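You operate a simulated robot arm through the tools that you are given. There is no shell and no other tool. Be economical: measure what you need, move in short steps, check, and stop when the job is done.

The job below is to be done with a simulated two-armed robot. You get a single attempt, and the scene is never put back.

TASK
Hold the teal box on the top of the deep bench steady with one hand and open the teal lid with the other.
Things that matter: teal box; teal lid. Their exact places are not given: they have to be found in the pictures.

The check looks at the end state, three seconds after you hand in, the way a careful person would. Anything else that was tipped, shoved, dropped, spilled or broken makes it a failure. Lids that push on must go on centred and level and be pressed home; caps that screw on are set level and turned clockwise until they are tight.

THE ROBOT
Two 7-joint arms with two-finger grippers on one trunk, on a base that drives. Base frame: it is fixed to the floor where the robot stands at the start and does not move with it; the origin is under the middle of the robot, x ahead of it, y to its left, z up; the surface under the hand at the start is at about z = 750. Readings come in mm, degrees, newtons and seconds.
The left shoulder is at the start at [90, 175, 1046], the right one opposite. With the tool pointing down near the work surface each hand reaches from about 300 to 900 mm from the robot's upright axis, wherever it stands, measured 20 degrees to its own side. Places, roughly: teal lid [900, 200, 900]. Payload 2.94 kg a hand.
Tool frame (each hand has its own): the origin (TCP) lies between the finger pads and is the grasp point; the fingertips stand 30 mm ahead of it; z points along the fingers, y is the line along which they close. The gripper opens to 138 mm. The gripper's body begins 109 mm behind the TCP.
Orientation is that of the tool frame in the base frame, as a unit quaternion [x, y, z, w]. With the fingers straight down and closing along the base's y, the tool's x points along the base's -x, its y along +y and its z along -z.

THE INTERFACE
- The arms move only by the tool apply_moves. It takes "left_motion", "right_motion" or both (then of equal length, played together; a hand with none holds still); each is a list of rows, each an object of numbers (a shift or turn left out is 0, a gripper value left out holds the last): "dx", "dy", "dz": the shift along the tool's x, y, z in mm; "wx", "wy", "wz": the turn, a rotation vector about the tool's x, y, z in degrees; "gripper": the opening, from 0 (shut) to 1 (fully open). In form: [{"dx": .., "dy": .., "dz": .., "wx": .., "wy": .., "wz": .., "gripper": ..}, ...]. A call has 1 to 8 rows; each row shifts and turns the commanded pose from where the row before left it, along the tool's axes as they then stand. A row lasts 0.2 s, in which the tool goes at most 50 mm and 8.6 degrees; a call with a longer step from one row to the next is refused whole, and so is a gripper value outside its range. A pose out of reach is approached as far as the arm can. The call stops where the force on the tool passes 40 N (or 10 N more than at its start, if that is more) or the arm is blocked; 0.2 s more then pass. The fingers move at their own pace and stop on an object; they squeeze with about 45 N. The grip force told is the motor's: it shows also when the fingers shut on nothing. Time passes only in rows, and 0.2 s behind the last, so rows that do not move let the fingers close. It gives the time, the measured TCP pose, the force on the tool (base axes), the opening and the grip force at its end, in the units of the frame above (readings bear some noise), with the torque about the TCP (base axes, N m) and any sound that the robot's microphone picked up, and new pictures: "views" is both (left out), scene, wrist or none (wrist: the cameras of the hands that moved).
- Cameras (640 x 400 px; columns grow to the right, rows downward): "scene" is now at [215.3, 24.6, 1533.6]; the picture's right is [0.27, -0.96, 0.00], its down [-0.60, -0.17, -0.78] and it looks along [0.75, 0.21, -0.63] (base axes); focal length 293 px, centre (320, 200). "left" rides on the left gripper at [71, -19, -146] in its tool frame; the picture's right is [0.26, 0.96, 0.00], its down [-0.85, 0.23, -0.48] and it looks along [-0.46, 0.12, 0.88] (tool axes); focal length 280 px, centre (320, 200). "right" rides on the right gripper at [71, 19, -146] in its tool frame; the picture's right is [-0.26, 0.97, 0.00], its down [-0.85, -0.23, -0.48] and it looks along [-0.46, -0.12, 0.88] (tool axes); focal length 280 px, centre (320, 200).
- raise_lower(by): slides the trunk up (or, below 0, down) by that many mm; the arms and the scene camera ride with it, the base frame stays. It gives what a move gives, with no picture.
- base_move(legs): drives the robot by 1 to 6 legs, each [ahead, turn to the left] in mm and degrees, along the robot's own axes; the way and the turn of a leg run together, so that a leg with both is an arc; at most 1500 mm and 180 degrees a leg. The arms and the cameras ride along, it lands a little off, and it stops where it bumps. It gives what a move gives, and a new picture of the scene camera.
- aim_head(pan, tilt): turns the head with the scene camera to pan (to the left, within 120 degrees either way) and tilt (down, from -29 to 69), counted from straight ahead of the robot. It gives what a move gives, and a new picture of the scene camera.
- locate(camera, pixels): for up to 12 pixels [column, row] of the newest picture of that camera ("zoom" is the newest enlarged one), the place [x, y, z] in the base frame of the surface seen there, good to about 2 mm. No time passes.
- zoom(camera, box): a new picture of the part [left, top, right, bottom] of that camera's present view, enlarged. No time passes.
- hand_in(): hands the job in; it is judged then, once.

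Work in short steps. Measure before you move; look again where a grasp or a placing could have gone wrong, and mend it. You have 80 turns and 260 pictures in all, those below and enlarged ones among them. Open the grippers and draw the arms clear of the work before you hand the job in, unless the task says otherwise; then end with one line.

The tools are called after "Request:" as name(argument=value, ...) on one line, values as JSON. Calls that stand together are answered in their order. apply_moves: Moves the arms, as the interface text tells. Its arguments: {"type":"object","properties":{"left_motion":{"type":"array","items":{"type":"object","properties":{"dx":{"type":"number"},"dy":{"type":"number"},"dz":{"type":"number"},"wx":{"type":"number"},"wy":{"type":"number"},"wz":{"type":"number"},"gripper":{"type":"number"}}}},"right_motion":{"type":"array","items":{"type":"object","properties":{"dx":{"type":"number"},"dy":{"type":"number"},"dz":{"type":"number"},"wx":{"type":"number"},"wy":{"type":"number"},"wz":{"type":"number"},"gripper":{"type":"number"}}}},"views":{"type":"string","enum":["both","scene","wrist","none"]}},"required":[]} The other tools are called the same way: raise_lower (by) slides the trunk up or down; base_move (legs) drives the base; aim_head (pan, tilt) turns the head that bears the scene camera; locate (camera, pixels) gives the place of the surface under pixels of a picture; zoom (camera, box) takes an enlarged picture of a part of a camera's view; hand_in () hands the job in.

At the start:

```text
t: 0.0
left_ee_pos: [537.3, 459.9, 1252.1]
left_orientation: [0.0, 1.0, 0.001, 0.0]
left_wrist_force: [0.6, -0.3, 0.2]
left_torque: [-0.06, -0.03, 0.0]
left_width: 138.0
left_gripper_force: 0.1
right_ee_pos: [585.1, -64.8, 1212.9]
right_orientation: [0.0, 1.0, 0.0, -0.001]
right_wrist_force: [0.4, -0.6, 0.7]
right_torque: [0.02, -0.02, -0.01]
right_width: 138.0
right_gripper_force: 0.0
trunk travel left (down, up): [-221.0, 513.0]
robot x, y, heading: [-0.2, -1.1, 0.1]
head pan, tilt: [15.5, 38.8]
```

scene: 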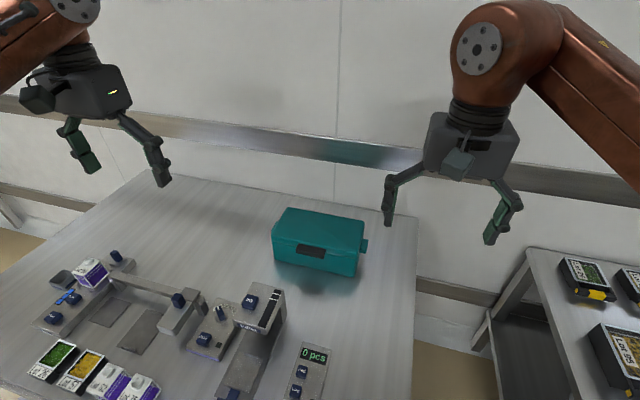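
right: 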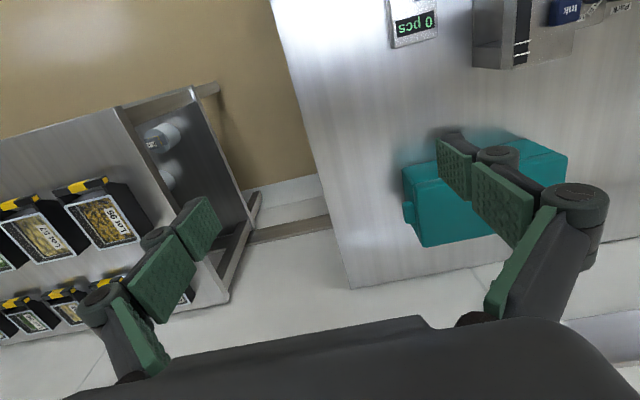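
left: 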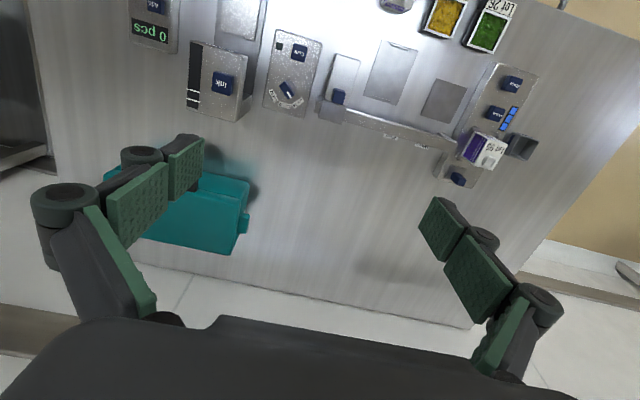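

The teal box is at about (320,240) in the scene picture. I zoom in and locate its corners.

Request:
zoom(camera="scene", box=[250, 190, 390, 290])

Request:
locate(camera="scene", pixels=[[287, 210], [363, 221], [356, 252], [274, 239], [276, 260], [354, 274], [364, 245], [310, 251], [320, 230], [320, 290], [400, 260], [340, 185]])

Request:
zoom(camera="left", box=[80, 120, 280, 270])

Request:
zoom(camera="right", box=[380, 110, 600, 260])

```text
4.00 times, centred on (320, 240) of scene
```

zoom: 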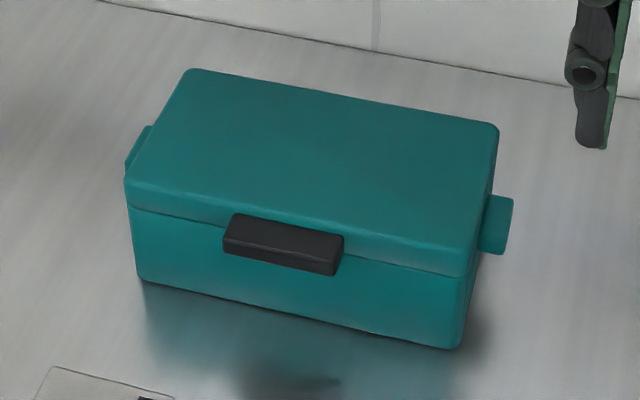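

```text
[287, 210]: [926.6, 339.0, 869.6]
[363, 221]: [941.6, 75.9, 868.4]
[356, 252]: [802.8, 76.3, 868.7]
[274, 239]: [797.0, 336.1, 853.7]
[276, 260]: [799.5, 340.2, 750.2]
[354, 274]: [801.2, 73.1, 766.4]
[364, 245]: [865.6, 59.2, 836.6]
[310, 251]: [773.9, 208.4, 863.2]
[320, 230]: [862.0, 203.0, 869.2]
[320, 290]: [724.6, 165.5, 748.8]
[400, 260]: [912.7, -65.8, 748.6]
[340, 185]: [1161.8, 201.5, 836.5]
```

```text
2.67 times, centred on (180, 195) of left
```

zoom: 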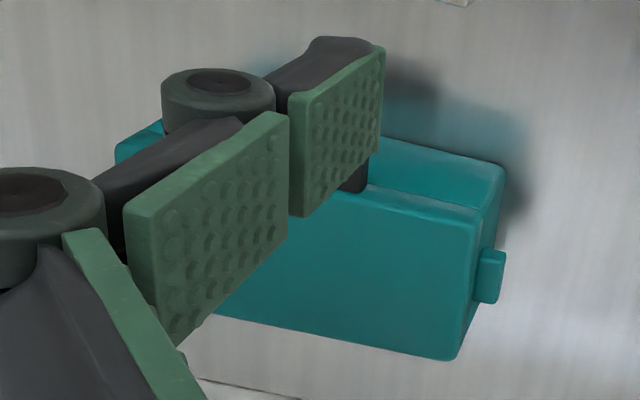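

```text
2.67 times, centred on (490, 185) of right
```

zoom: 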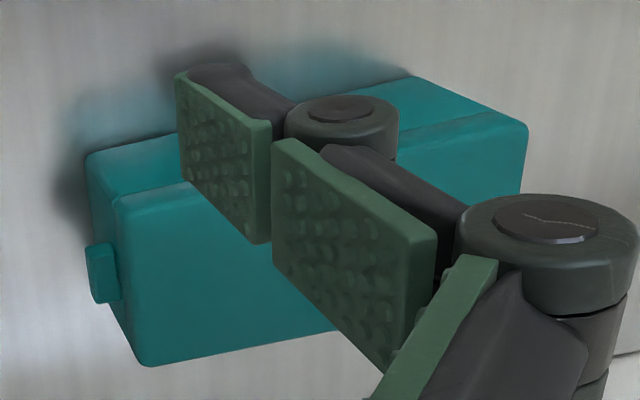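

The box spans about x 797–943, y 73–340, z 750–869, with a black handle at the front and side tabs. I measure the handle, the seam and the tabs.

Request:
locate(camera="zoom", pixels=[[5, 5]])

Request:
zoom(camera="scene", box=[250, 190, 390, 290])

Request:
locate(camera="zoom", pixels=[[232, 220], [340, 240], [228, 248], [332, 268], [285, 235], [280, 255], [135, 205], [460, 275], [510, 205], [490, 245], [500, 200], [135, 150]])

```text
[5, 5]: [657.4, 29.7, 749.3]
```

```text
4.00 times, centred on (320, 240) of scene
```

zoom: 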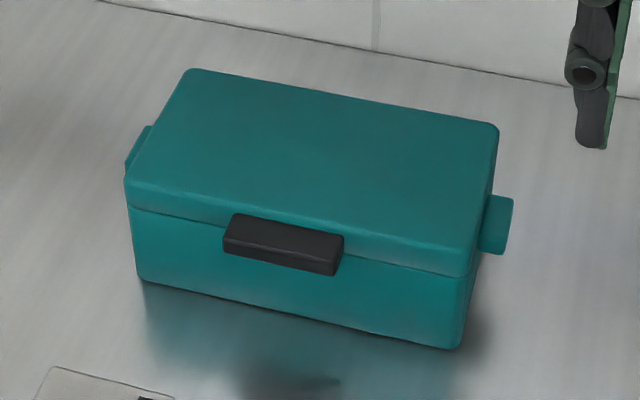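

```text
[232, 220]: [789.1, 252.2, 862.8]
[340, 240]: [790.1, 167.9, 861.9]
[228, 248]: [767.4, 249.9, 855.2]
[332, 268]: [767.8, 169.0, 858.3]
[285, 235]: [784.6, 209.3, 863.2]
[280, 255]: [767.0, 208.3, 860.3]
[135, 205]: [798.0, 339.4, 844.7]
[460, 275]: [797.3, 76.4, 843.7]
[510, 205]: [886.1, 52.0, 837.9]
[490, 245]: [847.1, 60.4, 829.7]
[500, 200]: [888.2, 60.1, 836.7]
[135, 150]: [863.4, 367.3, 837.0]
```

The handle is a bar about x 766–797, y 167–252, z ~845–863, which I can grip by its ends along y with a downward hand. The side tabs belong to the body. I look down at the bench's front edge and around to see if I can drive closer.

Request:
aim_head(pan=0, tilt=69)

```text
t: 0.9
left_ee_pos: [537.0, 461.6, 1249.9]
left_orientation: [0.0, 1.0, 0.0, 0.001]
left_wrist_force: [0.8, 0.0, -0.3]
left_torque: [0.0, 0.02, -0.01]
left_width: 138.1
left_gripper_force: 0.1
right_ee_pos: [585.0, -65.8, 1212.4]
right_orientation: [0.0, 1.0, -0.001, -0.001]
right_wrist_force: [0.5, 0.0, 0.0]
right_torque: [-0.04, -0.01, -0.01]
right_width: 138.1
right_gripper_force: 0.1
trunk travel left (down, up): [-221.0, 513.0]
robot x, y, heading: [2.4, 1.5, -0.1]
head pan, tilt: [0.0, 68.8]
```

scene: 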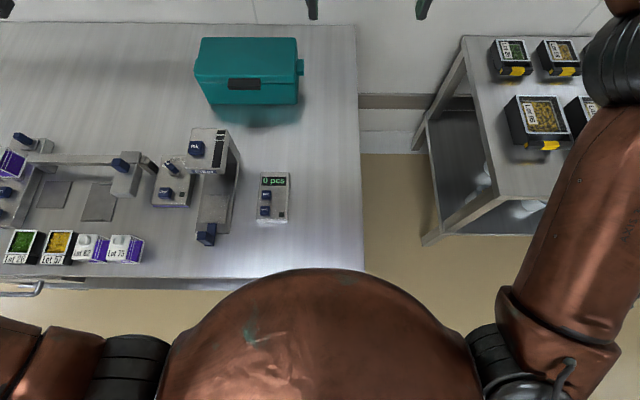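

The bench edge is at about row 275; I locate it and the tall device near the box.

Request:
locate(camera="scene", pixels=[[200, 275], [350, 268], [320, 285], [205, 135], [225, 135], [215, 230], [365, 280], [228, 84], [258, 90], [400, 270], [120, 165], [275, 180]])

```text
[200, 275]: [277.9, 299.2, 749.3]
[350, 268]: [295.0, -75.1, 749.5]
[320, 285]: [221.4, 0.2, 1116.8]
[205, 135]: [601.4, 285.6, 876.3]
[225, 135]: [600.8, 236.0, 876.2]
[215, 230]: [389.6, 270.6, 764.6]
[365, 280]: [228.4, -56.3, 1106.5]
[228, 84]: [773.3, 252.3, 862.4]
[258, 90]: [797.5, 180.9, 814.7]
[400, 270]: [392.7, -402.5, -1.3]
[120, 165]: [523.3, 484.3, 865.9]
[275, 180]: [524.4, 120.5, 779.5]
```

Bench edge is at x≈278, so there's little room to drive. I'll use the right hand to clamp the right tab (x 845–890, y 50–73) and the left hand for the handle. First I rotate the right hand by -90° about its tool z.

Request:
apply_moves(right_motion=[{"wz": -8.5}, {"wz": -8.5}, {"wz": -8.5}, {"wz": -8.5}, {"wz": -8.5}, {"wz": -8.5}, {"wz": -8.5}, {"wz": -8.5}], views="none")

Request:
apply_moves(right_motion=[{"wz": -8}, {"wz": -8}, {"wz": -6}, {"gripper": 0.8}], views="scene")

Request:
aim_head(pan=10, tilt=45)

```text
t: 2.8
left_ee_pos: [536.9, 460.7, 1252.1]
left_orientation: [0.0, 1.0, 0.0, 0.0]
left_wrist_force: [0.1, -0.4, 0.5]
left_torque: [-0.06, -0.03, -0.02]
left_width: 138.0
left_gripper_force: 0.1
right_ee_pos: [476.9, -30.6, 1146.1]
right_orientation: [-0.558, 0.83, 0.001, 0.002]
right_wrist_force: [-0.4, 0.9, 0.0]
right_torque: [-0.01, 0.01, 0.01]
right_width: 138.1
right_gripper_force: 0.0
right hand out of reach, approached as far as the arm can: row 5, 6, 7, 8
trunk travel left (down, up): [-221.0, 513.0]
robot x, y, heading: [0.7, -4.4, -0.1]
head pan, tilt: [0.0, 68.8]
```

```text
t: 3.8
left_ee_pos: [536.7, 461.1, 1251.3]
left_orientation: [0.0, 1.0, 0.0, 0.001]
left_wrist_force: [-0.7, -1.0, -0.4]
left_torque: [0.0, -0.02, 0.0]
left_width: 137.9
left_gripper_force: 0.0
right_ee_pos: [383.8, -7.8, 1104.8]
right_orientation: [-0.707, 0.707, 0.002, 0.0]
right_wrist_force: [-0.4, -0.9, 0.6]
right_torque: [0.02, -0.04, 0.02]
right_width: 110.2
right_gripper_force: 0.1
right hand out of reach, approached as far as the arm can: row 1, 2, 3
trunk travel left (down, up): [-221.0, 513.0]
robot x, y, heading: [1.3, 0.4, 0.1]
head pan, tilt: [0.0, 68.8]
```

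scene: 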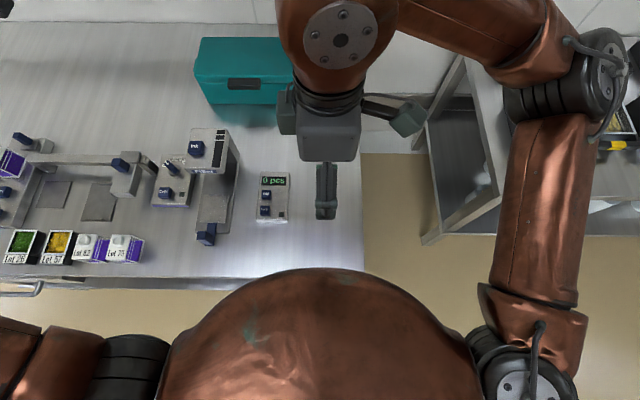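

```text
t: 4.6
left_ee_pos: [536.0, 460.3, 1250.9]
left_orientation: [0.0, 1.0, 0.0, 0.001]
left_wrist_force: [1.0, 0.6, 0.0]
left_torque: [-0.02, 0.01, 0.0]
left_width: 138.0
left_gripper_force: 0.2
right_ee_pos: [383.6, -6.4, 1105.5]
right_orientation: [-0.706, 0.708, 0.002, 0.002]
right_wrist_force: [-0.2, -0.9, 0.1]
right_torque: [-0.04, -0.05, 0.03]
right_width: 110.4
right_gripper_force: 0.0
trunk travel left (down, up): [-221.0, 513.0]
robot x, y, heading: [-0.8, 0.4, -0.1]
head pan, tilt: [10.0, 45.0]
```

scene: 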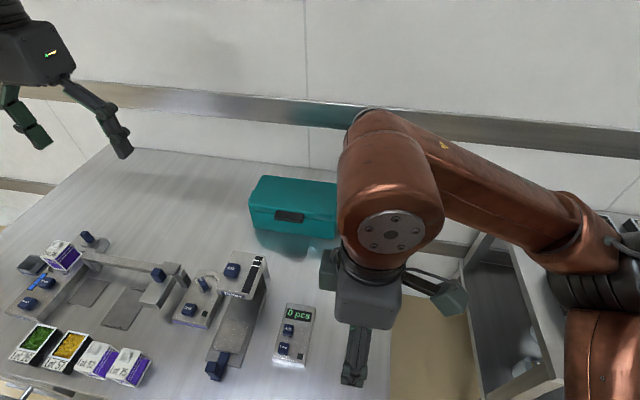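

The arm reached yaw -90° only by drawing back; I test whether it can go out toward the box in this yaw (tool y = -X), staying high.

Request:
apply_moves(right_motion=[{"dy": -50}, {"dy": -50}, {"dy": -50}, {"dy": -50}], views="none")

```text
t: 5.6
left_ee_pos: [536.1, 460.7, 1250.2]
left_orientation: [0.0, 1.0, 0.001, 0.0]
left_wrist_force: [-0.5, -0.3, -0.1]
left_torque: [-0.02, -0.05, 0.01]
left_width: 138.0
left_gripper_force: 0.0
right_ee_pos: [399.5, 14.0, 1066.1]
right_orientation: [-0.705, 0.709, 0.0, 0.0]
right_wrist_force: [-0.2, -0.9, 0.0]
right_torque: [0.0, 0.01, 0.04]
right_width: 110.4
right_gripper_force: 0.0
right hand out of reach, approached as far as the arm can: row 1, 2, 3, 4
trunk travel left (down, up): [-221.0, 513.0]
robot x, y, heading: [-1.2, -0.7, -0.1]
head pan, tilt: [10.0, 45.0]
```

Not reachable with fingers down. I try pitching the hand forward instead (fingers toward +x, closing vertically, pinching the tab from the front), swinging about the wrist.

Request:
apply_moves(right_motion=[{"wx": 8.5, "dy": -34}, {"wx": 8.5, "dy": -34}, {"wx": 8.5, "dy": -34}, {"wx": 8.5, "dy": -34}, {"wx": 8.5, "dy": -34}, {"wx": 8.5, "dy": -34}], views="scene")

```text
t: 7.0
left_ee_pos: [537.6, 462.0, 1251.2]
left_orientation: [0.0, 1.0, 0.0, -0.001]
left_wrist_force: [-0.2, 0.8, -0.3]
left_torque: [0.0, 0.0, 0.02]
left_width: 137.8
left_gripper_force: 0.0
right_ee_pos: [433.5, 13.6, 1067.7]
right_orientation: [-0.695, 0.698, -0.122, 0.122]
right_wrist_force: [0.8, 0.2, -0.7]
right_torque: [0.0, 0.01, 0.02]
right_width: 110.5
right_gripper_force: 0.1
right hand out of reach, approached as far as the arm can: row 1, 2, 3, 4, 5, 6
trunk travel left (down, up): [-221.0, 513.0]
robot x, y, heading: [-0.9, 0.1, 0.0]
head pan, tilt: [10.0, 45.0]
```

scene: 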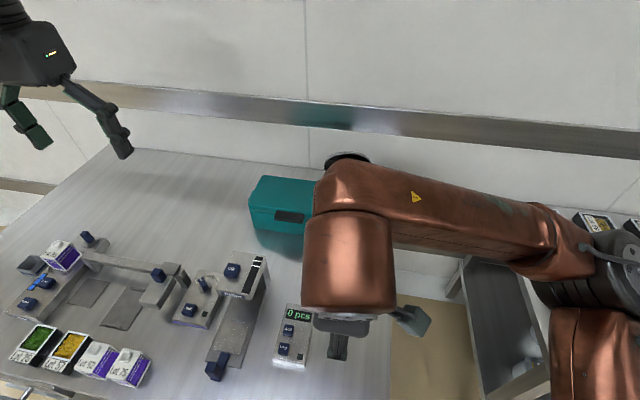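

This yaw is awkward for the arm (wrist at its limit). I undo the pitch and turn back towards the starting yaw.

Request:
apply_moves(right_motion=[{"wx": -8, "dz": -20}, {"wx": -8, "dz": -20}, {"wx": -4, "dz": -20}, {"wz": 8.5, "dz": -10}, {"wz": 8.5}, {"wz": 8.5}, {"wz": 8.5}, {"wz": 8.5}], views="none")

Request:
apply_moves(right_motion=[{"wz": 8.5}, {"wz": 8.5}, {"wz": 8.5}, {"wz": 8.5}, {"wz": 8.5}, {"wz": 5}], views="scene")

```text
t: 8.8
left_ee_pos: [536.0, 460.9, 1250.9]
left_orientation: [0.0, 1.0, 0.0, 0.0]
left_wrist_force: [-0.3, -0.4, -0.2]
left_torque: [0.03, 0.0, -0.01]
left_width: 137.8
left_gripper_force: 0.0
right_ee_pos: [384.6, 17.6, 1125.5]
right_orientation: [-0.4, 0.916, 0.001, -0.001]
right_wrist_force: [0.0, 0.2, 0.3]
right_torque: [0.0, 0.0, 0.02]
right_width: 110.5
right_gripper_force: 0.1
right hand out of reach, approached as far as the arm can: row 1, 2, 3
trunk travel left (down, up): [-221.0, 513.0]
robot x, y, heading: [0.8, -1.3, -0.1]
head pan, tilt: [10.0, 45.0]
```

```text
t: 10.2
left_ee_pos: [536.5, 460.7, 1251.5]
left_orientation: [0.0, 1.0, 0.0, -0.001]
left_wrist_force: [0.2, 0.3, 0.4]
left_torque: [-0.03, 0.03, 0.0]
left_width: 138.0
left_gripper_force: 0.0
right_ee_pos: [386.1, 18.7, 1125.5]
right_orientation: [0.003, 1.0, 0.001, -0.001]
right_wrist_force: [0.0, 0.3, 0.0]
right_torque: [-0.03, -0.01, -0.02]
right_width: 110.4
right_gripper_force: 0.0
trunk travel left (down, up): [-221.0, 513.0]
robot x, y, heading: [-0.9, 0.3, 0.0]
head pan, tilt: [10.0, 45.0]
```

scene: 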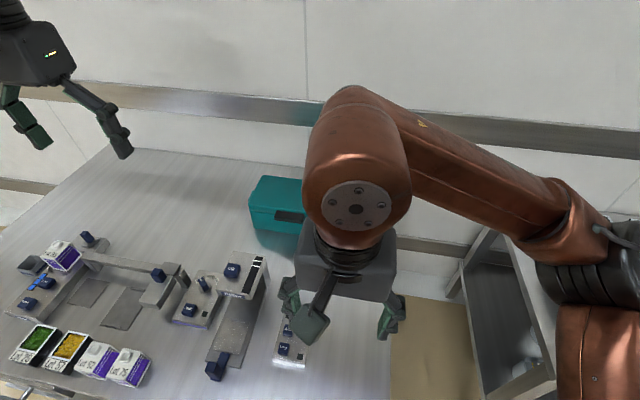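

Back at the starting yaw at (386,19,1125). I move out ahead to about x=650, y=-60, then test the other yaw.

Request:
apply_moves(right_motion=[{"dx": -44, "dy": -13}, {"dx": -44, "dy": -13}, {"dx": -44, "dy": -13}, {"dx": -44, "dy": -13}, {"dx": -44, "dy": -13}, {"dx": -44, "dy": -13}], views="none")

Request:
apply_moves(right_motion=[{"wz": 8.5}, {"wz": 8.5}, {"wz": 8.5}, {"wz": 8.5}, {"wz": 8.5}, {"wz": 8.5}, {"wz": 8.5}, {"wz": 8.5}], views="none")

Request:
apply_moves(right_motion=[{"wz": 8}, {"wz": 8}, {"wz": 6}], views="both")

```text
t: 11.6
left_ee_pos: [538.9, 460.2, 1250.6]
left_orientation: [0.0, 1.0, 0.0, -0.001]
left_wrist_force: [0.7, 0.2, -0.3]
left_torque: [-0.01, 0.01, -0.01]
left_width: 137.9
left_gripper_force: 0.0
right_ee_pos: [648.3, -59.1, 1123.8]
right_orientation: [0.001, 1.0, 0.0, -0.002]
right_wrist_force: [0.8, 0.4, -0.7]
right_torque: [-0.03, 0.0, 0.02]
right_width: 110.3
right_gripper_force: 0.1
trunk travel left (down, up): [-221.0, 513.0]
robot x, y, heading: [-2.1, -0.4, -0.2]
head pan, tilt: [10.0, 45.0]
```

```text
t: 13.4
left_ee_pos: [537.0, 461.9, 1251.6]
left_orientation: [0.001, 1.0, 0.001, 0.0]
left_wrist_force: [0.6, 0.1, -0.3]
left_torque: [0.0, 0.04, 0.01]
left_width: 137.9
left_gripper_force: 0.1
right_ee_pos: [647.9, -59.8, 1124.7]
right_orientation: [0.562, 0.827, 0.0, -0.001]
right_wrist_force: [-0.1, 0.0, -0.1]
right_torque: [0.03, 0.02, 0.01]
right_width: 110.4
right_gripper_force: 0.0
trunk travel left (down, up): [-221.0, 513.0]
robot x, y, heading: [-1.6, -2.3, -0.1]
head pan, tilt: [10.0, 45.0]
```

```text
t: 14.2
left_ee_pos: [536.1, 460.2, 1250.7]
left_orientation: [0.0, 1.0, 0.0, 0.001]
left_wrist_force: [-0.7, 0.1, 0.3]
left_torque: [0.0, -0.01, 0.01]
left_width: 137.9
left_gripper_force: 0.0
right_ee_pos: [648.5, -60.0, 1124.7]
right_orientation: [0.709, 0.705, 0.0, -0.001]
right_wrist_force: [-0.1, -0.6, 0.1]
right_torque: [0.01, -0.02, -0.03]
right_width: 110.1
right_gripper_force: 0.0
trunk travel left (down, up): [-221.0, 513.0]
robot x, y, heading: [3.1, 2.8, -0.1]
head pan, tilt: [10.0, 45.0]
```

scene: 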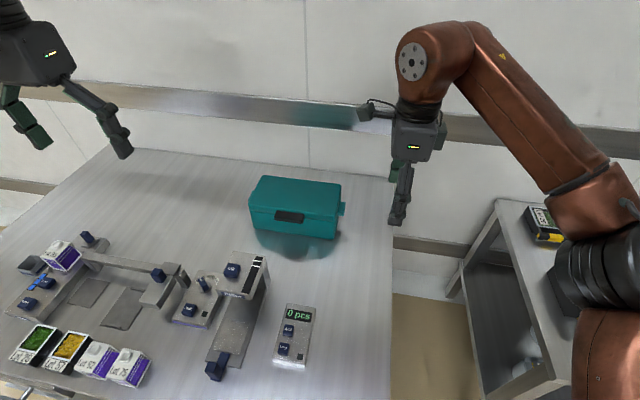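
right: 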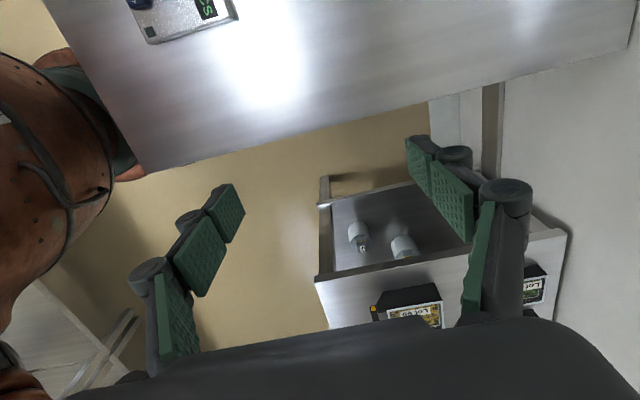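

The +90° yaw works. Tilting it 40° about tool y (base x) leans the camera away from the lid while the fingers still close along x on the tab. I tilt, then move to pre-grasp (867, -40, 960).

Request:
apply_moves(right_motion=[{"wy": 8}, {"wy": 8}, {"wy": 8}, {"wy": 8}, {"wy": 8}], views="none")

Request:
apply_moves(right_motion=[{"dx": -15, "dy": 36, "dz": 23}, {"dx": -15, "dy": 36, "dz": 23}, {"dx": -15, "dy": 36, "dz": 23}, {"dx": -15, "dy": 36, "dz": 23}, {"dx": -15, "dy": 36, "dz": 23}, {"dx": -15, "dy": 36, "dz": 23}], views="both")

```text
t: 15.4
left_ee_pos: [536.4, 458.9, 1250.9]
left_orientation: [0.0, 1.0, 0.0, 0.0]
left_wrist_force: [0.5, 0.3, 0.3]
left_torque: [0.02, 0.05, 0.0]
left_width: 137.9
left_gripper_force: 0.1
right_ee_pos: [649.2, -61.3, 1125.2]
right_orientation: [0.666, 0.662, 0.243, -0.244]
right_wrist_force: [0.3, 0.3, 0.1]
right_torque: [-0.02, -0.02, 0.02]
right_width: 110.4
right_gripper_force: 0.1
trunk travel left (down, up): [-221.0, 513.0]
robot x, y, heading: [4.5, 1.2, 0.1]
head pan, tilt: [10.0, 45.0]
```

```text
t: 16.8
left_ee_pos: [536.7, 456.9, 1252.3]
left_orientation: [0.001, 1.0, 0.002, 0.0]
left_wrist_force: [-0.3, -0.7, -0.2]
left_torque: [0.13, 0.03, -0.01]
left_width: 138.3
left_gripper_force: 0.2
right_ee_pos: [829.5, -51.3, 990.6]
right_orientation: [0.666, 0.662, 0.243, -0.243]
right_wrist_force: [0.5, -1.0, 0.4]
right_torque: [0.14, -0.01, 0.01]
right_width: 110.2
right_gripper_force: 0.1
right hand out of reach, approached as far as the arm can: row 6
trunk travel left (down, up): [-221.0, 513.0]
robot x, y, heading: [2.0, -0.0, -0.0]
head pan, tilt: [10.0, 45.0]
```

scene: 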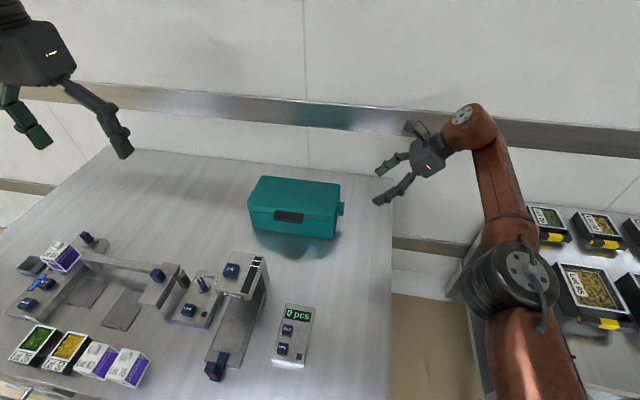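
right: 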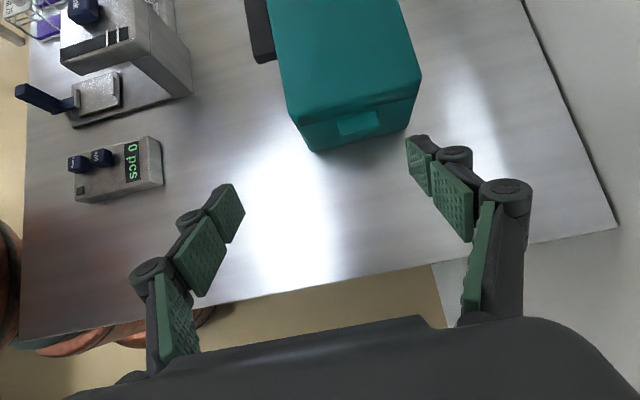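

The right arm is at its reach limit near x=835 and needs about 40 mm more. The chest front is at x≈228 and the bench edge at 278, so I drive 35 mm ahead.

Request:
base_move(legs=[[35, 0]])

Request:
locate(camera="scene", pixels=[[505, 260], [460, 290], [555, 215], [585, 260], [342, 207], [270, 185]])

```text
t: 17.8
left_ee_pos: [563.8, 460.5, 1248.1]
left_orientation: [-0.001, 1.0, 0.0, -0.001]
left_wrist_force: [-0.3, -0.2, 0.2]
left_torque: [-0.01, -0.02, 0.01]
left_width: 137.8
left_gripper_force: 0.1
right_ee_pos: [854.8, -48.0, 988.2]
right_orientation: [0.668, 0.662, 0.24, -0.241]
right_wrist_force: [-0.2, 0.3, -0.5]
right_torque: [-0.01, -0.05, -0.03]
right_width: 110.6
right_gripper_force: 0.1
trunk travel left (down, up): [-221.0, 513.0]
robot x, y, heading: [24.7, 0.8, -0.3]
head pan, tilt: [10.0, 45.0]
stopped in leg 1: the robot was blocked; the commanded pose is now the measured one
```

scene: 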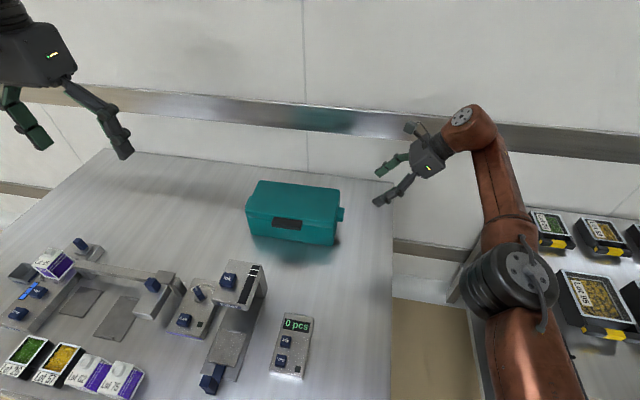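

```text
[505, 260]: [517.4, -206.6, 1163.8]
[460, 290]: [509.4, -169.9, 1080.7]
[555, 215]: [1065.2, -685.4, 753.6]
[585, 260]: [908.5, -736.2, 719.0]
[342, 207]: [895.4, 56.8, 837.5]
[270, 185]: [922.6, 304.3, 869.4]
```

The base stopped against the bench at +25 mm; that helps enough to try. I lower the right hand beside the tab to about (862,-30,900).

Request:
apply_moves(right_motion=[{"dx": -14, "dy": 3, "dz": 26}, {"dx": -14, "dy": 2, "dz": 26}, {"dx": -14, "dy": 2, "dz": 26}], views="wrist")

Request:
zoom(camera="right", box=[200, 20, 480, 220])

```text
t: 18.6
left_ee_pos: [566.4, 460.8, 1249.3]
left_orientation: [0.001, 1.0, 0.0, -0.003]
left_wrist_force: [-0.1, -0.4, -0.3]
left_torque: [-0.04, 0.03, 0.0]
left_width: 138.0
left_gripper_force: 0.0
right_ee_pos: [861.7, -31.2, 898.8]
right_orientation: [0.667, 0.662, 0.241, -0.243]
right_wrist_force: [0.7, 0.2, -0.3]
right_torque: [0.02, 0.01, 0.02]
right_width: 110.4
right_gripper_force: 0.1
trunk travel left (down, up): [-221.0, 513.0]
robot x, y, heading: [29.2, -2.1, 0.0]
head pan, tilt: [10.0, 45.0]
```

right: 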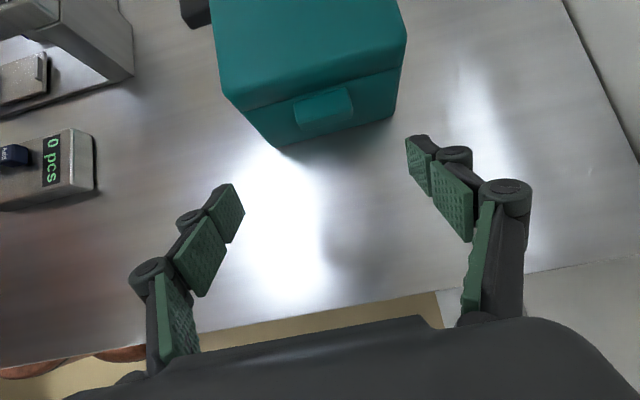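

```text
2.00 times, centred on (340, 120) of right
```

zoom: 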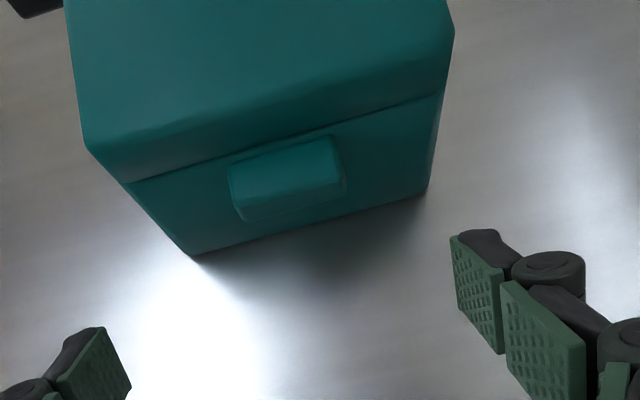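

Request:
locate(camera="zoom", pixels=[[234, 168], [330, 140], [242, 192], [338, 165], [245, 212], [340, 185], [290, 165], [290, 195], [232, 190], [130, 180], [440, 92], [190, 252]])

```text
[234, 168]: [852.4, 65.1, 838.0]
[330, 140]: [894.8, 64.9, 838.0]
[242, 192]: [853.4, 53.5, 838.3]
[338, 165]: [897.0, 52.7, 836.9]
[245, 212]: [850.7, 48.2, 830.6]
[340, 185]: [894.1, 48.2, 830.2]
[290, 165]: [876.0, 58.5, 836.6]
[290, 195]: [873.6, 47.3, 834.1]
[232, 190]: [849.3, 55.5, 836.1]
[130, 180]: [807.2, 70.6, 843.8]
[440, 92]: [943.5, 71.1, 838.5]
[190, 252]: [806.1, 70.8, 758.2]
```

The tab spans x 849–898 (centre 873), y 48–72, top z 837. I advance so that the fingers straddle it: TCP (873, 42, 852).

Request:
apply_moves(right_motion=[{"dx": 7, "dy": 3, "dz": 21}, {"dx": 7, "dy": 3, "dz": 21}, {"dx": 6, "dy": 3, "dz": 20}, {"dx": 6, "dy": 2, "dz": 20}], views="both")

```text
t: 19.6
left_ee_pos: [564.7, 460.5, 1249.2]
left_orientation: [0.0, 1.0, 0.002, -0.003]
left_wrist_force: [0.0, -1.8, 0.7]
left_torque: [0.1, 0.06, -0.01]
left_width: 137.8
left_gripper_force: 0.0
right_ee_pos: [862.5, 32.5, 863.0]
right_orientation: [0.668, 0.66, 0.243, -0.243]
right_wrist_force: [0.9, 0.8, 1.2]
right_torque: [0.01, 0.05, 0.01]
right_width: 110.4
right_gripper_force: 0.1
right hand out of reach, approached as far as the arm can: row 2, 3, 4
trunk travel left (down, up): [-221.0, 513.0]
robot x, y, heading: [28.1, 2.4, -0.2]
head pan, tilt: [10.0, 45.0]
```

scene: 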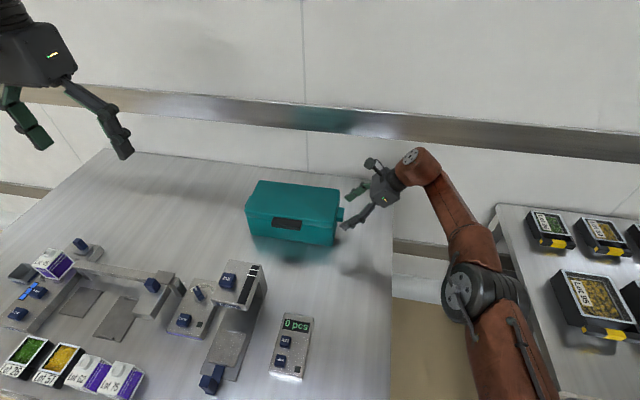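
right: 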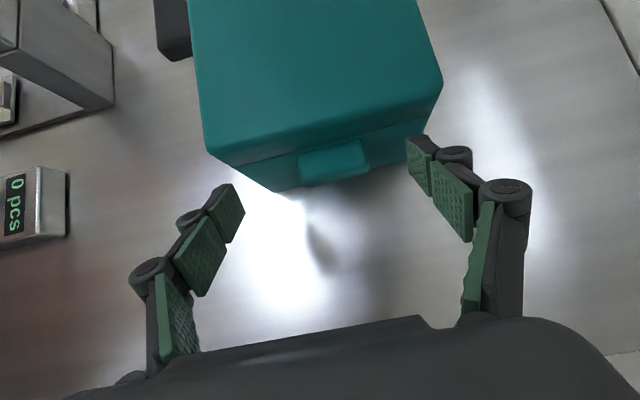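

The hand is at its limit ~10 mm short. I'll back the hand away and turn the base 6° left, which brings the right shoulder forward about 18 mm.

Request:
apply_moves(right_motion=[{"dz": -40}, {"dz": -40}, {"dz": -40, "dx": -20}, {"dx": -35}, {"dx": -30}], views="none")

Request:
base_move(legs=[[0, 6]])

```text
t: 20.8
left_ee_pos: [564.9, 460.4, 1249.4]
left_orientation: [0.0, 1.0, 0.001, -0.002]
left_wrist_force: [-0.2, -0.6, -0.2]
left_torque: [0.02, 0.02, 0.02]
left_width: 138.0
left_gripper_force: 0.0
right_ee_pos: [860.6, -111.4, 903.0]
right_orientation: [0.667, 0.661, 0.243, -0.243]
right_wrist_force: [-0.4, 0.3, 0.3]
right_torque: [-0.01, -0.02, 0.01]
right_width: 110.7
right_gripper_force: 0.2
trunk travel left (down, up): [-221.0, 513.0]
robot x, y, heading: [24.9, -5.0, 0.2]
head pan, tilt: [10.0, 45.0]
```

```text
t: 21.8
left_ee_pos: [513.2, 516.7, 1248.6]
left_orientation: [-0.053, 0.999, -0.001, -0.002]
left_wrist_force: [-0.1, 0.9, 0.4]
left_torque: [-0.1, -0.05, 0.0]
left_width: 138.1
left_gripper_force: 0.0
right_ee_pos: [867.9, -20.9, 902.6]
right_orientation: [0.632, 0.696, 0.227, -0.254]
right_wrist_force: [0.9, 0.3, 0.1]
right_torque: [-0.07, 0.04, 0.01]
right_width: 110.5
right_gripper_force: 0.1
trunk travel left (down, up): [-221.0, 513.0]
robot x, y, heading: [23.8, -0.3, 5.9]
head pan, tilt: [10.0, 45.0]
```

scene: 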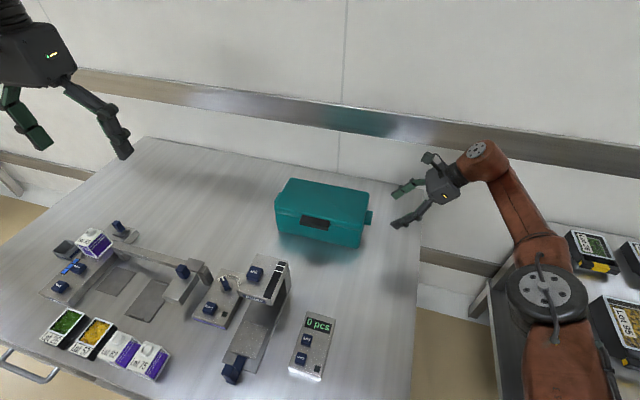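

Turn done. I correct the tool yaw by -5.9° about vertical and advance halfway, then remeasure the tab.

Request:
apply_moves(right_motion=[{"wx": -3.8, "wz": 4.5}, {"dx": 4, "dy": 3, "dz": 20}, {"dx": 4, "dy": 2, "dz": 20}], views="wrist")

Request:
zoom(camera="right", box=[200, 60, 480, 260])

```text
t: 22.6
left_ee_pos: [512.9, 513.6, 1249.6]
left_orientation: [-0.051, 0.999, 0.0, -0.002]
left_wrist_force: [0.5, 0.1, 0.6]
left_torque: [0.0, 0.04, 0.01]
left_width: 137.9
left_gripper_force: 0.0
right_ee_pos: [872.4, 7.6, 875.0]
right_orientation: [0.668, 0.661, 0.241, -0.242]
right_wrist_force: [-0.1, 1.3, 0.9]
right_torque: [0.02, 0.04, 0.01]
right_width: 110.2
right_gripper_force: 0.0
trunk travel left (down, up): [-221.0, 513.0]
robot x, y, heading: [24.7, 1.9, 5.6]
head pan, tilt: [10.0, 45.0]
```

right: 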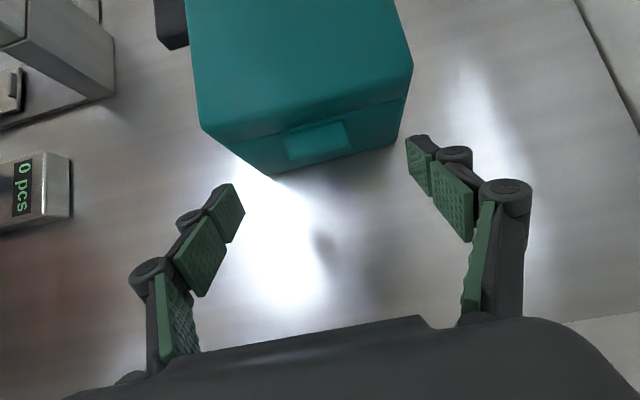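

```text
2.00 times, centred on (340, 160) of right
```

zoom: 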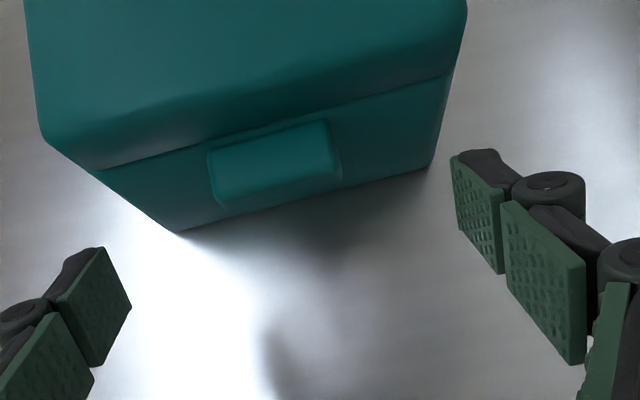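

Request:
locate(camera="zoom", pixels=[[212, 158], [325, 126], [222, 190], [335, 160], [225, 205], [275, 160], [95, 170], [445, 75], [45, 130], [465, 10], [275, 190], [270, 130]])

```text
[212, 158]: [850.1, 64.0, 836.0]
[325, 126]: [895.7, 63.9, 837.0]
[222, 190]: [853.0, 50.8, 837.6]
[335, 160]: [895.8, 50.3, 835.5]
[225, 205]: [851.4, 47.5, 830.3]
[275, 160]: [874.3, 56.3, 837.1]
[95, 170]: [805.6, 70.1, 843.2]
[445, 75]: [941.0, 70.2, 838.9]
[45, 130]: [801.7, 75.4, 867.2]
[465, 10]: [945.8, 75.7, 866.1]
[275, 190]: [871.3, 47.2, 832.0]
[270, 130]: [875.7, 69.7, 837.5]
```

Tab centre x≈873, y 47–70. I advance the final way to TCP (873, 41, 853).

Request:
apply_moves(right_motion=[{"dx": 4, "dz": 13}, {"dx": 4, "dz": 13}, {"dx": 3, "dz": 12}], views="wrist")

```text
t: 23.4
left_ee_pos: [514.7, 514.6, 1248.6]
left_orientation: [-0.053, 0.999, 0.0, -0.003]
left_wrist_force: [0.6, 0.6, 0.1]
left_torque: [-0.01, 0.03, 0.04]
left_width: 137.8
left_gripper_force: 0.1
right_ee_pos: [872.1, 43.3, 852.4]
right_orientation: [0.667, 0.662, 0.241, -0.242]
right_wrist_force: [0.6, 0.1, 0.3]
right_torque: [0.0, 0.02, -0.02]
right_width: 110.5
right_gripper_force: 0.1
trunk travel left (down, up): [-221.0, 513.0]
robot x, y, heading: [27.4, 0.0, 5.8]
head pan, tilt: [10.0, 45.0]
```

right: 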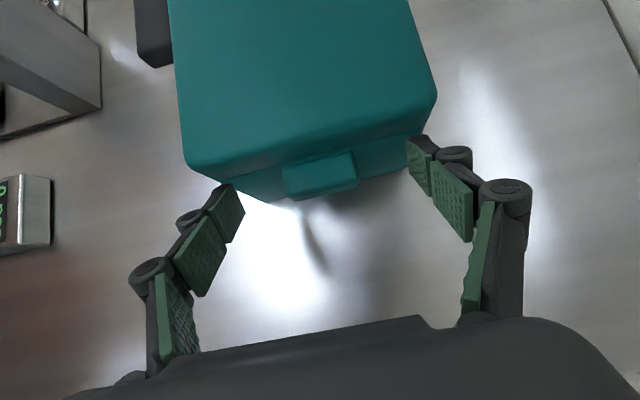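

The fingers straddle the tab without contact. I close.

Request:
apply_moves(right_motion=[{"gripper": 0.42}, {}, {}, {"gripper": 0.2}, {}, {}], views="both")

Request:
zoom(camera="right", box=[200, 60, 480, 260])

```text
t: 24.8
left_ee_pos: [512.3, 514.2, 1250.0]
left_orientation: [-0.051, 0.999, 0.0, -0.001]
left_wrist_force: [-0.2, 0.7, 0.7]
left_torque: [0.0, -0.03, 0.01]
left_width: 137.9
left_gripper_force: 0.0
right_ee_pos: [871.7, 41.6, 855.5]
right_orientation: [0.667, 0.662, 0.242, -0.242]
right_wrist_force: [3.3, -2.9, 4.9]
right_torque: [-0.21, -0.05, 0.01]
right_width: 49.4
right_gripper_force: 45.1
trunk travel left (down, up): [-221.0, 513.0]
robot x, y, heading: [26.0, -0.1, 5.9]
head pan, tilt: [10.0, 45.0]
```

scene: 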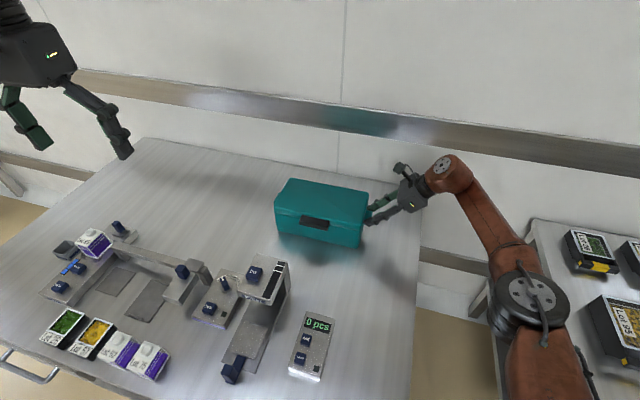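
right: 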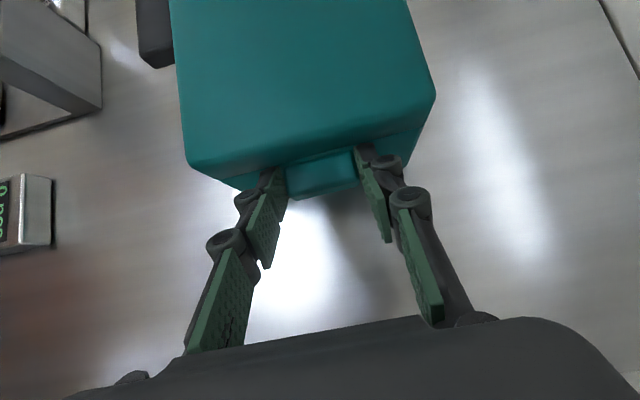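

```text
2.00 times, centred on (340, 160) of right
```

zoom: 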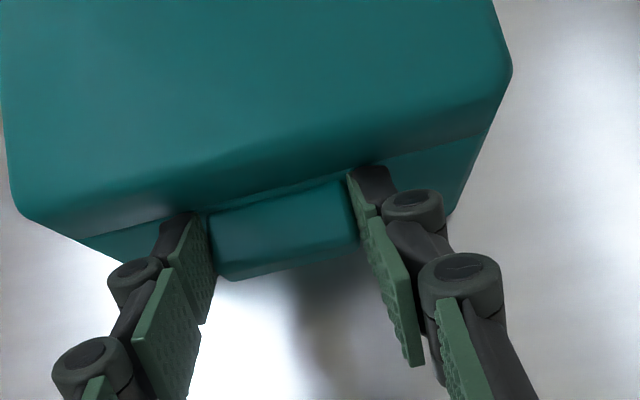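

The tab is clamped (49 mm, 45 N). Now the left hand: correct its yaw by +5.9° about tool z and remeasure the handle in the scene picture.

Request:
apply_moves(left_motion=[{"wz": 5.9}], views="none")

Request:
zoom(camera="scene", box=[265, 170, 405, 258])

Request:
locate(camera="scene", pixels=[[302, 217], [331, 222], [302, 222], [330, 228], [315, 221], [315, 225], [287, 182], [362, 193]])

```text
t: 25.2
left_ee_pos: [513.7, 514.7, 1248.9]
left_orientation: [0.0, 1.0, 0.0, -0.002]
left_wrist_force: [-1.0, -0.1, -0.7]
left_torque: [0.04, 0.01, -0.03]
left_width: 138.2
left_gripper_force: 0.1
right_ee_pos: [871.6, 41.7, 855.7]
right_orientation: [0.668, 0.662, 0.242, -0.24]
right_wrist_force: [3.8, -3.6, 5.9]
right_torque: [-0.23, -0.19, -0.13]
right_width: 49.4
right_gripper_force: 44.9
trunk travel left (down, up): [-221.0, 513.0]
robot x, y, heading: [26.4, -1.5, 6.0]
head pan, tilt: [10.0, 45.0]
```

```text
4.55 times, centred on (335, 214) of scene
```

zoom: 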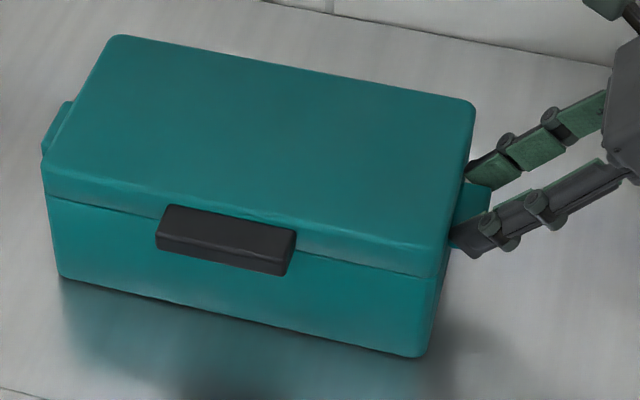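

```text
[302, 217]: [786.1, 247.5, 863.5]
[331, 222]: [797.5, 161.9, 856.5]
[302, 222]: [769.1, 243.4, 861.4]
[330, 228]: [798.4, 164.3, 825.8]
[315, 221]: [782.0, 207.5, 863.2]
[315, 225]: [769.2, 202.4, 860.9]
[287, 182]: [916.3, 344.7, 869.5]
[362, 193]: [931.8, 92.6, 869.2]
```

Handle: y≈165–248 (centre 206), x 769–799, top z 863. I bring the left hand high above it, fingers down, closing along y.

Request:
apply_moves(left_motion=[{"dx": -27, "dy": -32, "dz": 22}, {"dx": -27, "dy": -32, "dz": 22}, {"dx": -27, "dy": -32, "dz": 22}, {"dx": -27, "dy": -32, "dz": 22}, {"dx": -27, "dy": -32, "dz": 22}, {"dx": -27, "dy": -32, "dz": 22}, {"dx": -27, "dy": -32, "dz": 22}, {"dx": -27, "dy": -32, "dz": 22}], views="none")

Request:
apply_moves(left_motion=[{"wy": -8.5, "dy": -26}, {"wy": -8.5, "dy": -26}, {"wy": -8}], views="both")

```text
t: 27.0
left_ee_pos: [730.8, 256.4, 1073.4]
left_orientation: [-0.002, 1.0, 0.0, -0.002]
left_wrist_force: [-0.7, 0.2, 0.7]
left_torque: [0.03, 0.04, 0.03]
left_width: 138.1
left_gripper_force: 0.0
right_ee_pos: [871.0, 41.8, 855.6]
right_orientation: [0.666, 0.662, 0.242, -0.243]
right_wrist_force: [-2.5, -2.4, 6.9]
right_torque: [0.87, 0.23, 0.97]
right_width: 49.0
right_gripper_force: 45.1
trunk travel left (down, up): [-221.0, 513.0]
robot x, y, heading: [26.8, 1.5, 5.9]
head pan, tilt: [10.0, 45.0]
```

```text
t: 27.8
left_ee_pos: [728.4, 206.1, 1073.9]
left_orientation: [-0.001, 0.976, 0.0, 0.216]
left_wrist_force: [0.3, -0.2, -0.9]
left_torque: [0.05, 0.05, 0.02]
left_width: 138.0
left_gripper_force: 0.1
right_ee_pos: [871.6, 42.7, 855.5]
right_orientation: [0.667, 0.662, 0.242, -0.242]
right_wrist_force: [-0.6, 2.0, 6.5]
right_torque: [0.02, -0.23, -0.31]
right_width: 49.2
right_gripper_force: 44.5
trunk travel left (down, up): [-221.0, 513.0]
robot x, y, heading: [27.7, 1.1, 5.8]
head pan, tilt: [10.0, 45.0]
```

scene: 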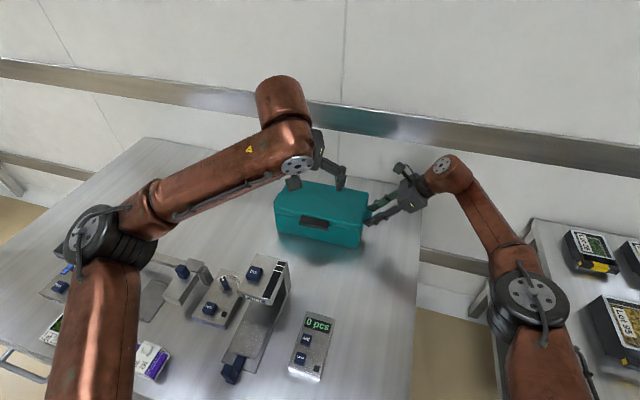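
left: 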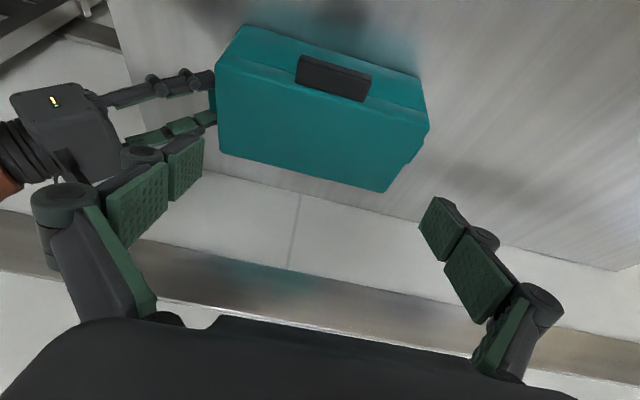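

The left camera sees the handle at about (335,78). I measure it from here.

Request:
zoom(camera="left", box=[270, 30, 400, 115])

Request:
locate(camera="left", pixels=[[302, 60], [368, 76], [298, 82], [364, 97], [335, 68], [332, 88], [340, 110], [250, 30], [385, 185]])

```text
4.71 times, centred on (335, 72) of left
```

zoom: 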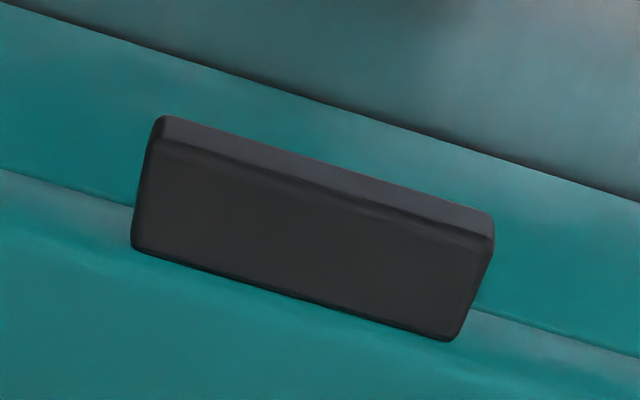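

```text
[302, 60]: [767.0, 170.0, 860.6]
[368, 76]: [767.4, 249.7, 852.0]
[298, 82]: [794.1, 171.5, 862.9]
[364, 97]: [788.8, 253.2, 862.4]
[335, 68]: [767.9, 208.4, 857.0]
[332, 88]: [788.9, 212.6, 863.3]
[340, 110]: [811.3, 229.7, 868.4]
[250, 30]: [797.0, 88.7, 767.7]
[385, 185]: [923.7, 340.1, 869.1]
```

Bar centre is about (783, 210, 854). I go to a point 60 mm short along the tool axis, then check.

Request:
apply_moves(left_motion=[{"dx": 20, "dy": 2, "dz": 40}, {"dx": 20, "dy": 2, "dz": 40}, {"dz": 30}, {"dz": 30}], views="wrist")

```text
t: 28.8
left_ee_pos: [751.8, 210.5, 929.3]
left_orientation: [0.0, 0.977, 0.001, 0.214]
left_wrist_force: [0.2, 0.7, -0.7]
left_torque: [0.03, 0.0, 0.01]
left_width: 137.8
left_gripper_force: 0.0
right_ee_pos: [872.7, 41.8, 855.4]
right_orientation: [0.667, 0.662, 0.242, -0.242]
right_wrist_force: [2.4, -0.4, 6.4]
right_torque: [-0.04, 0.16, 0.52]
right_width: 49.7
right_gripper_force: 45.1
trunk travel left (down, up): [-221.0, 513.0]
robot x, y, heading: [26.7, 0.4, 6.2]
head pan, tilt: [10.0, 45.0]
```

left: 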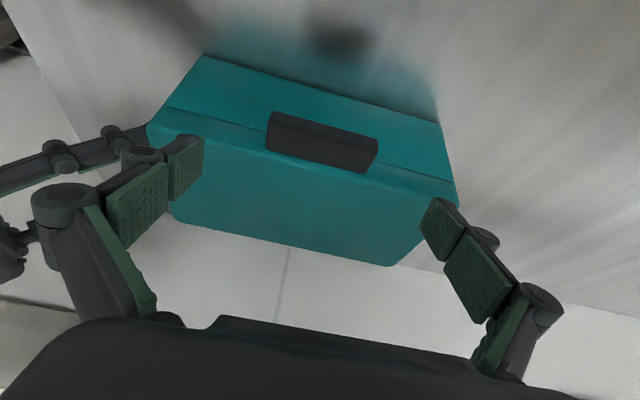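

Aligned. I advance the remaining 61 mm.

Request:
apply_moves(left_motion=[{"dx": 1.5, "dz": 20}, {"dx": 1, "dz": 20}, {"dx": 1, "dz": 21}], views="wrist")

Request:
zoom(camera="left", box=[140, 80, 480, 290])

```text
t: 29.6
left_ee_pos: [775.0, 209.6, 873.7]
left_orientation: [-0.001, 0.977, 0.0, 0.215]
left_wrist_force: [-0.9, -0.4, -0.1]
left_torque: [0.01, 0.02, 0.0]
left_width: 137.6
left_gripper_force: 0.2
right_ee_pos: [870.8, 41.8, 855.7]
right_orientation: [0.667, 0.662, 0.241, -0.242]
right_wrist_force: [0.4, -1.1, 6.7]
right_torque: [0.0, 0.04, 0.21]
right_width: 49.5
right_gripper_force: 44.8
trunk travel left (down, up): [-221.0, 513.0]
robot x, y, heading: [25.5, -3.0, 5.9]
head pan, tilt: [10.0, 45.0]
```

left: 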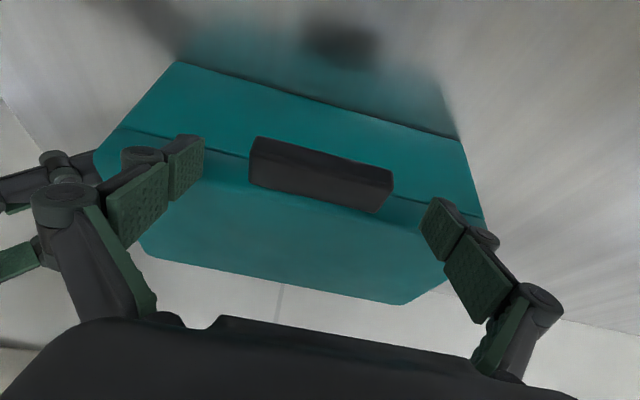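

```text
1.88 times, centred on (310, 185) of left
```

zoom: 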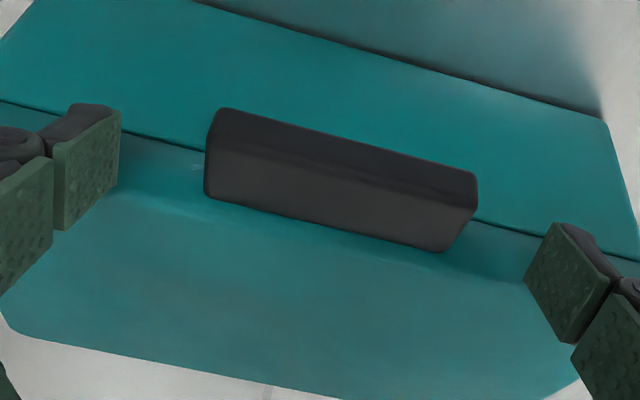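

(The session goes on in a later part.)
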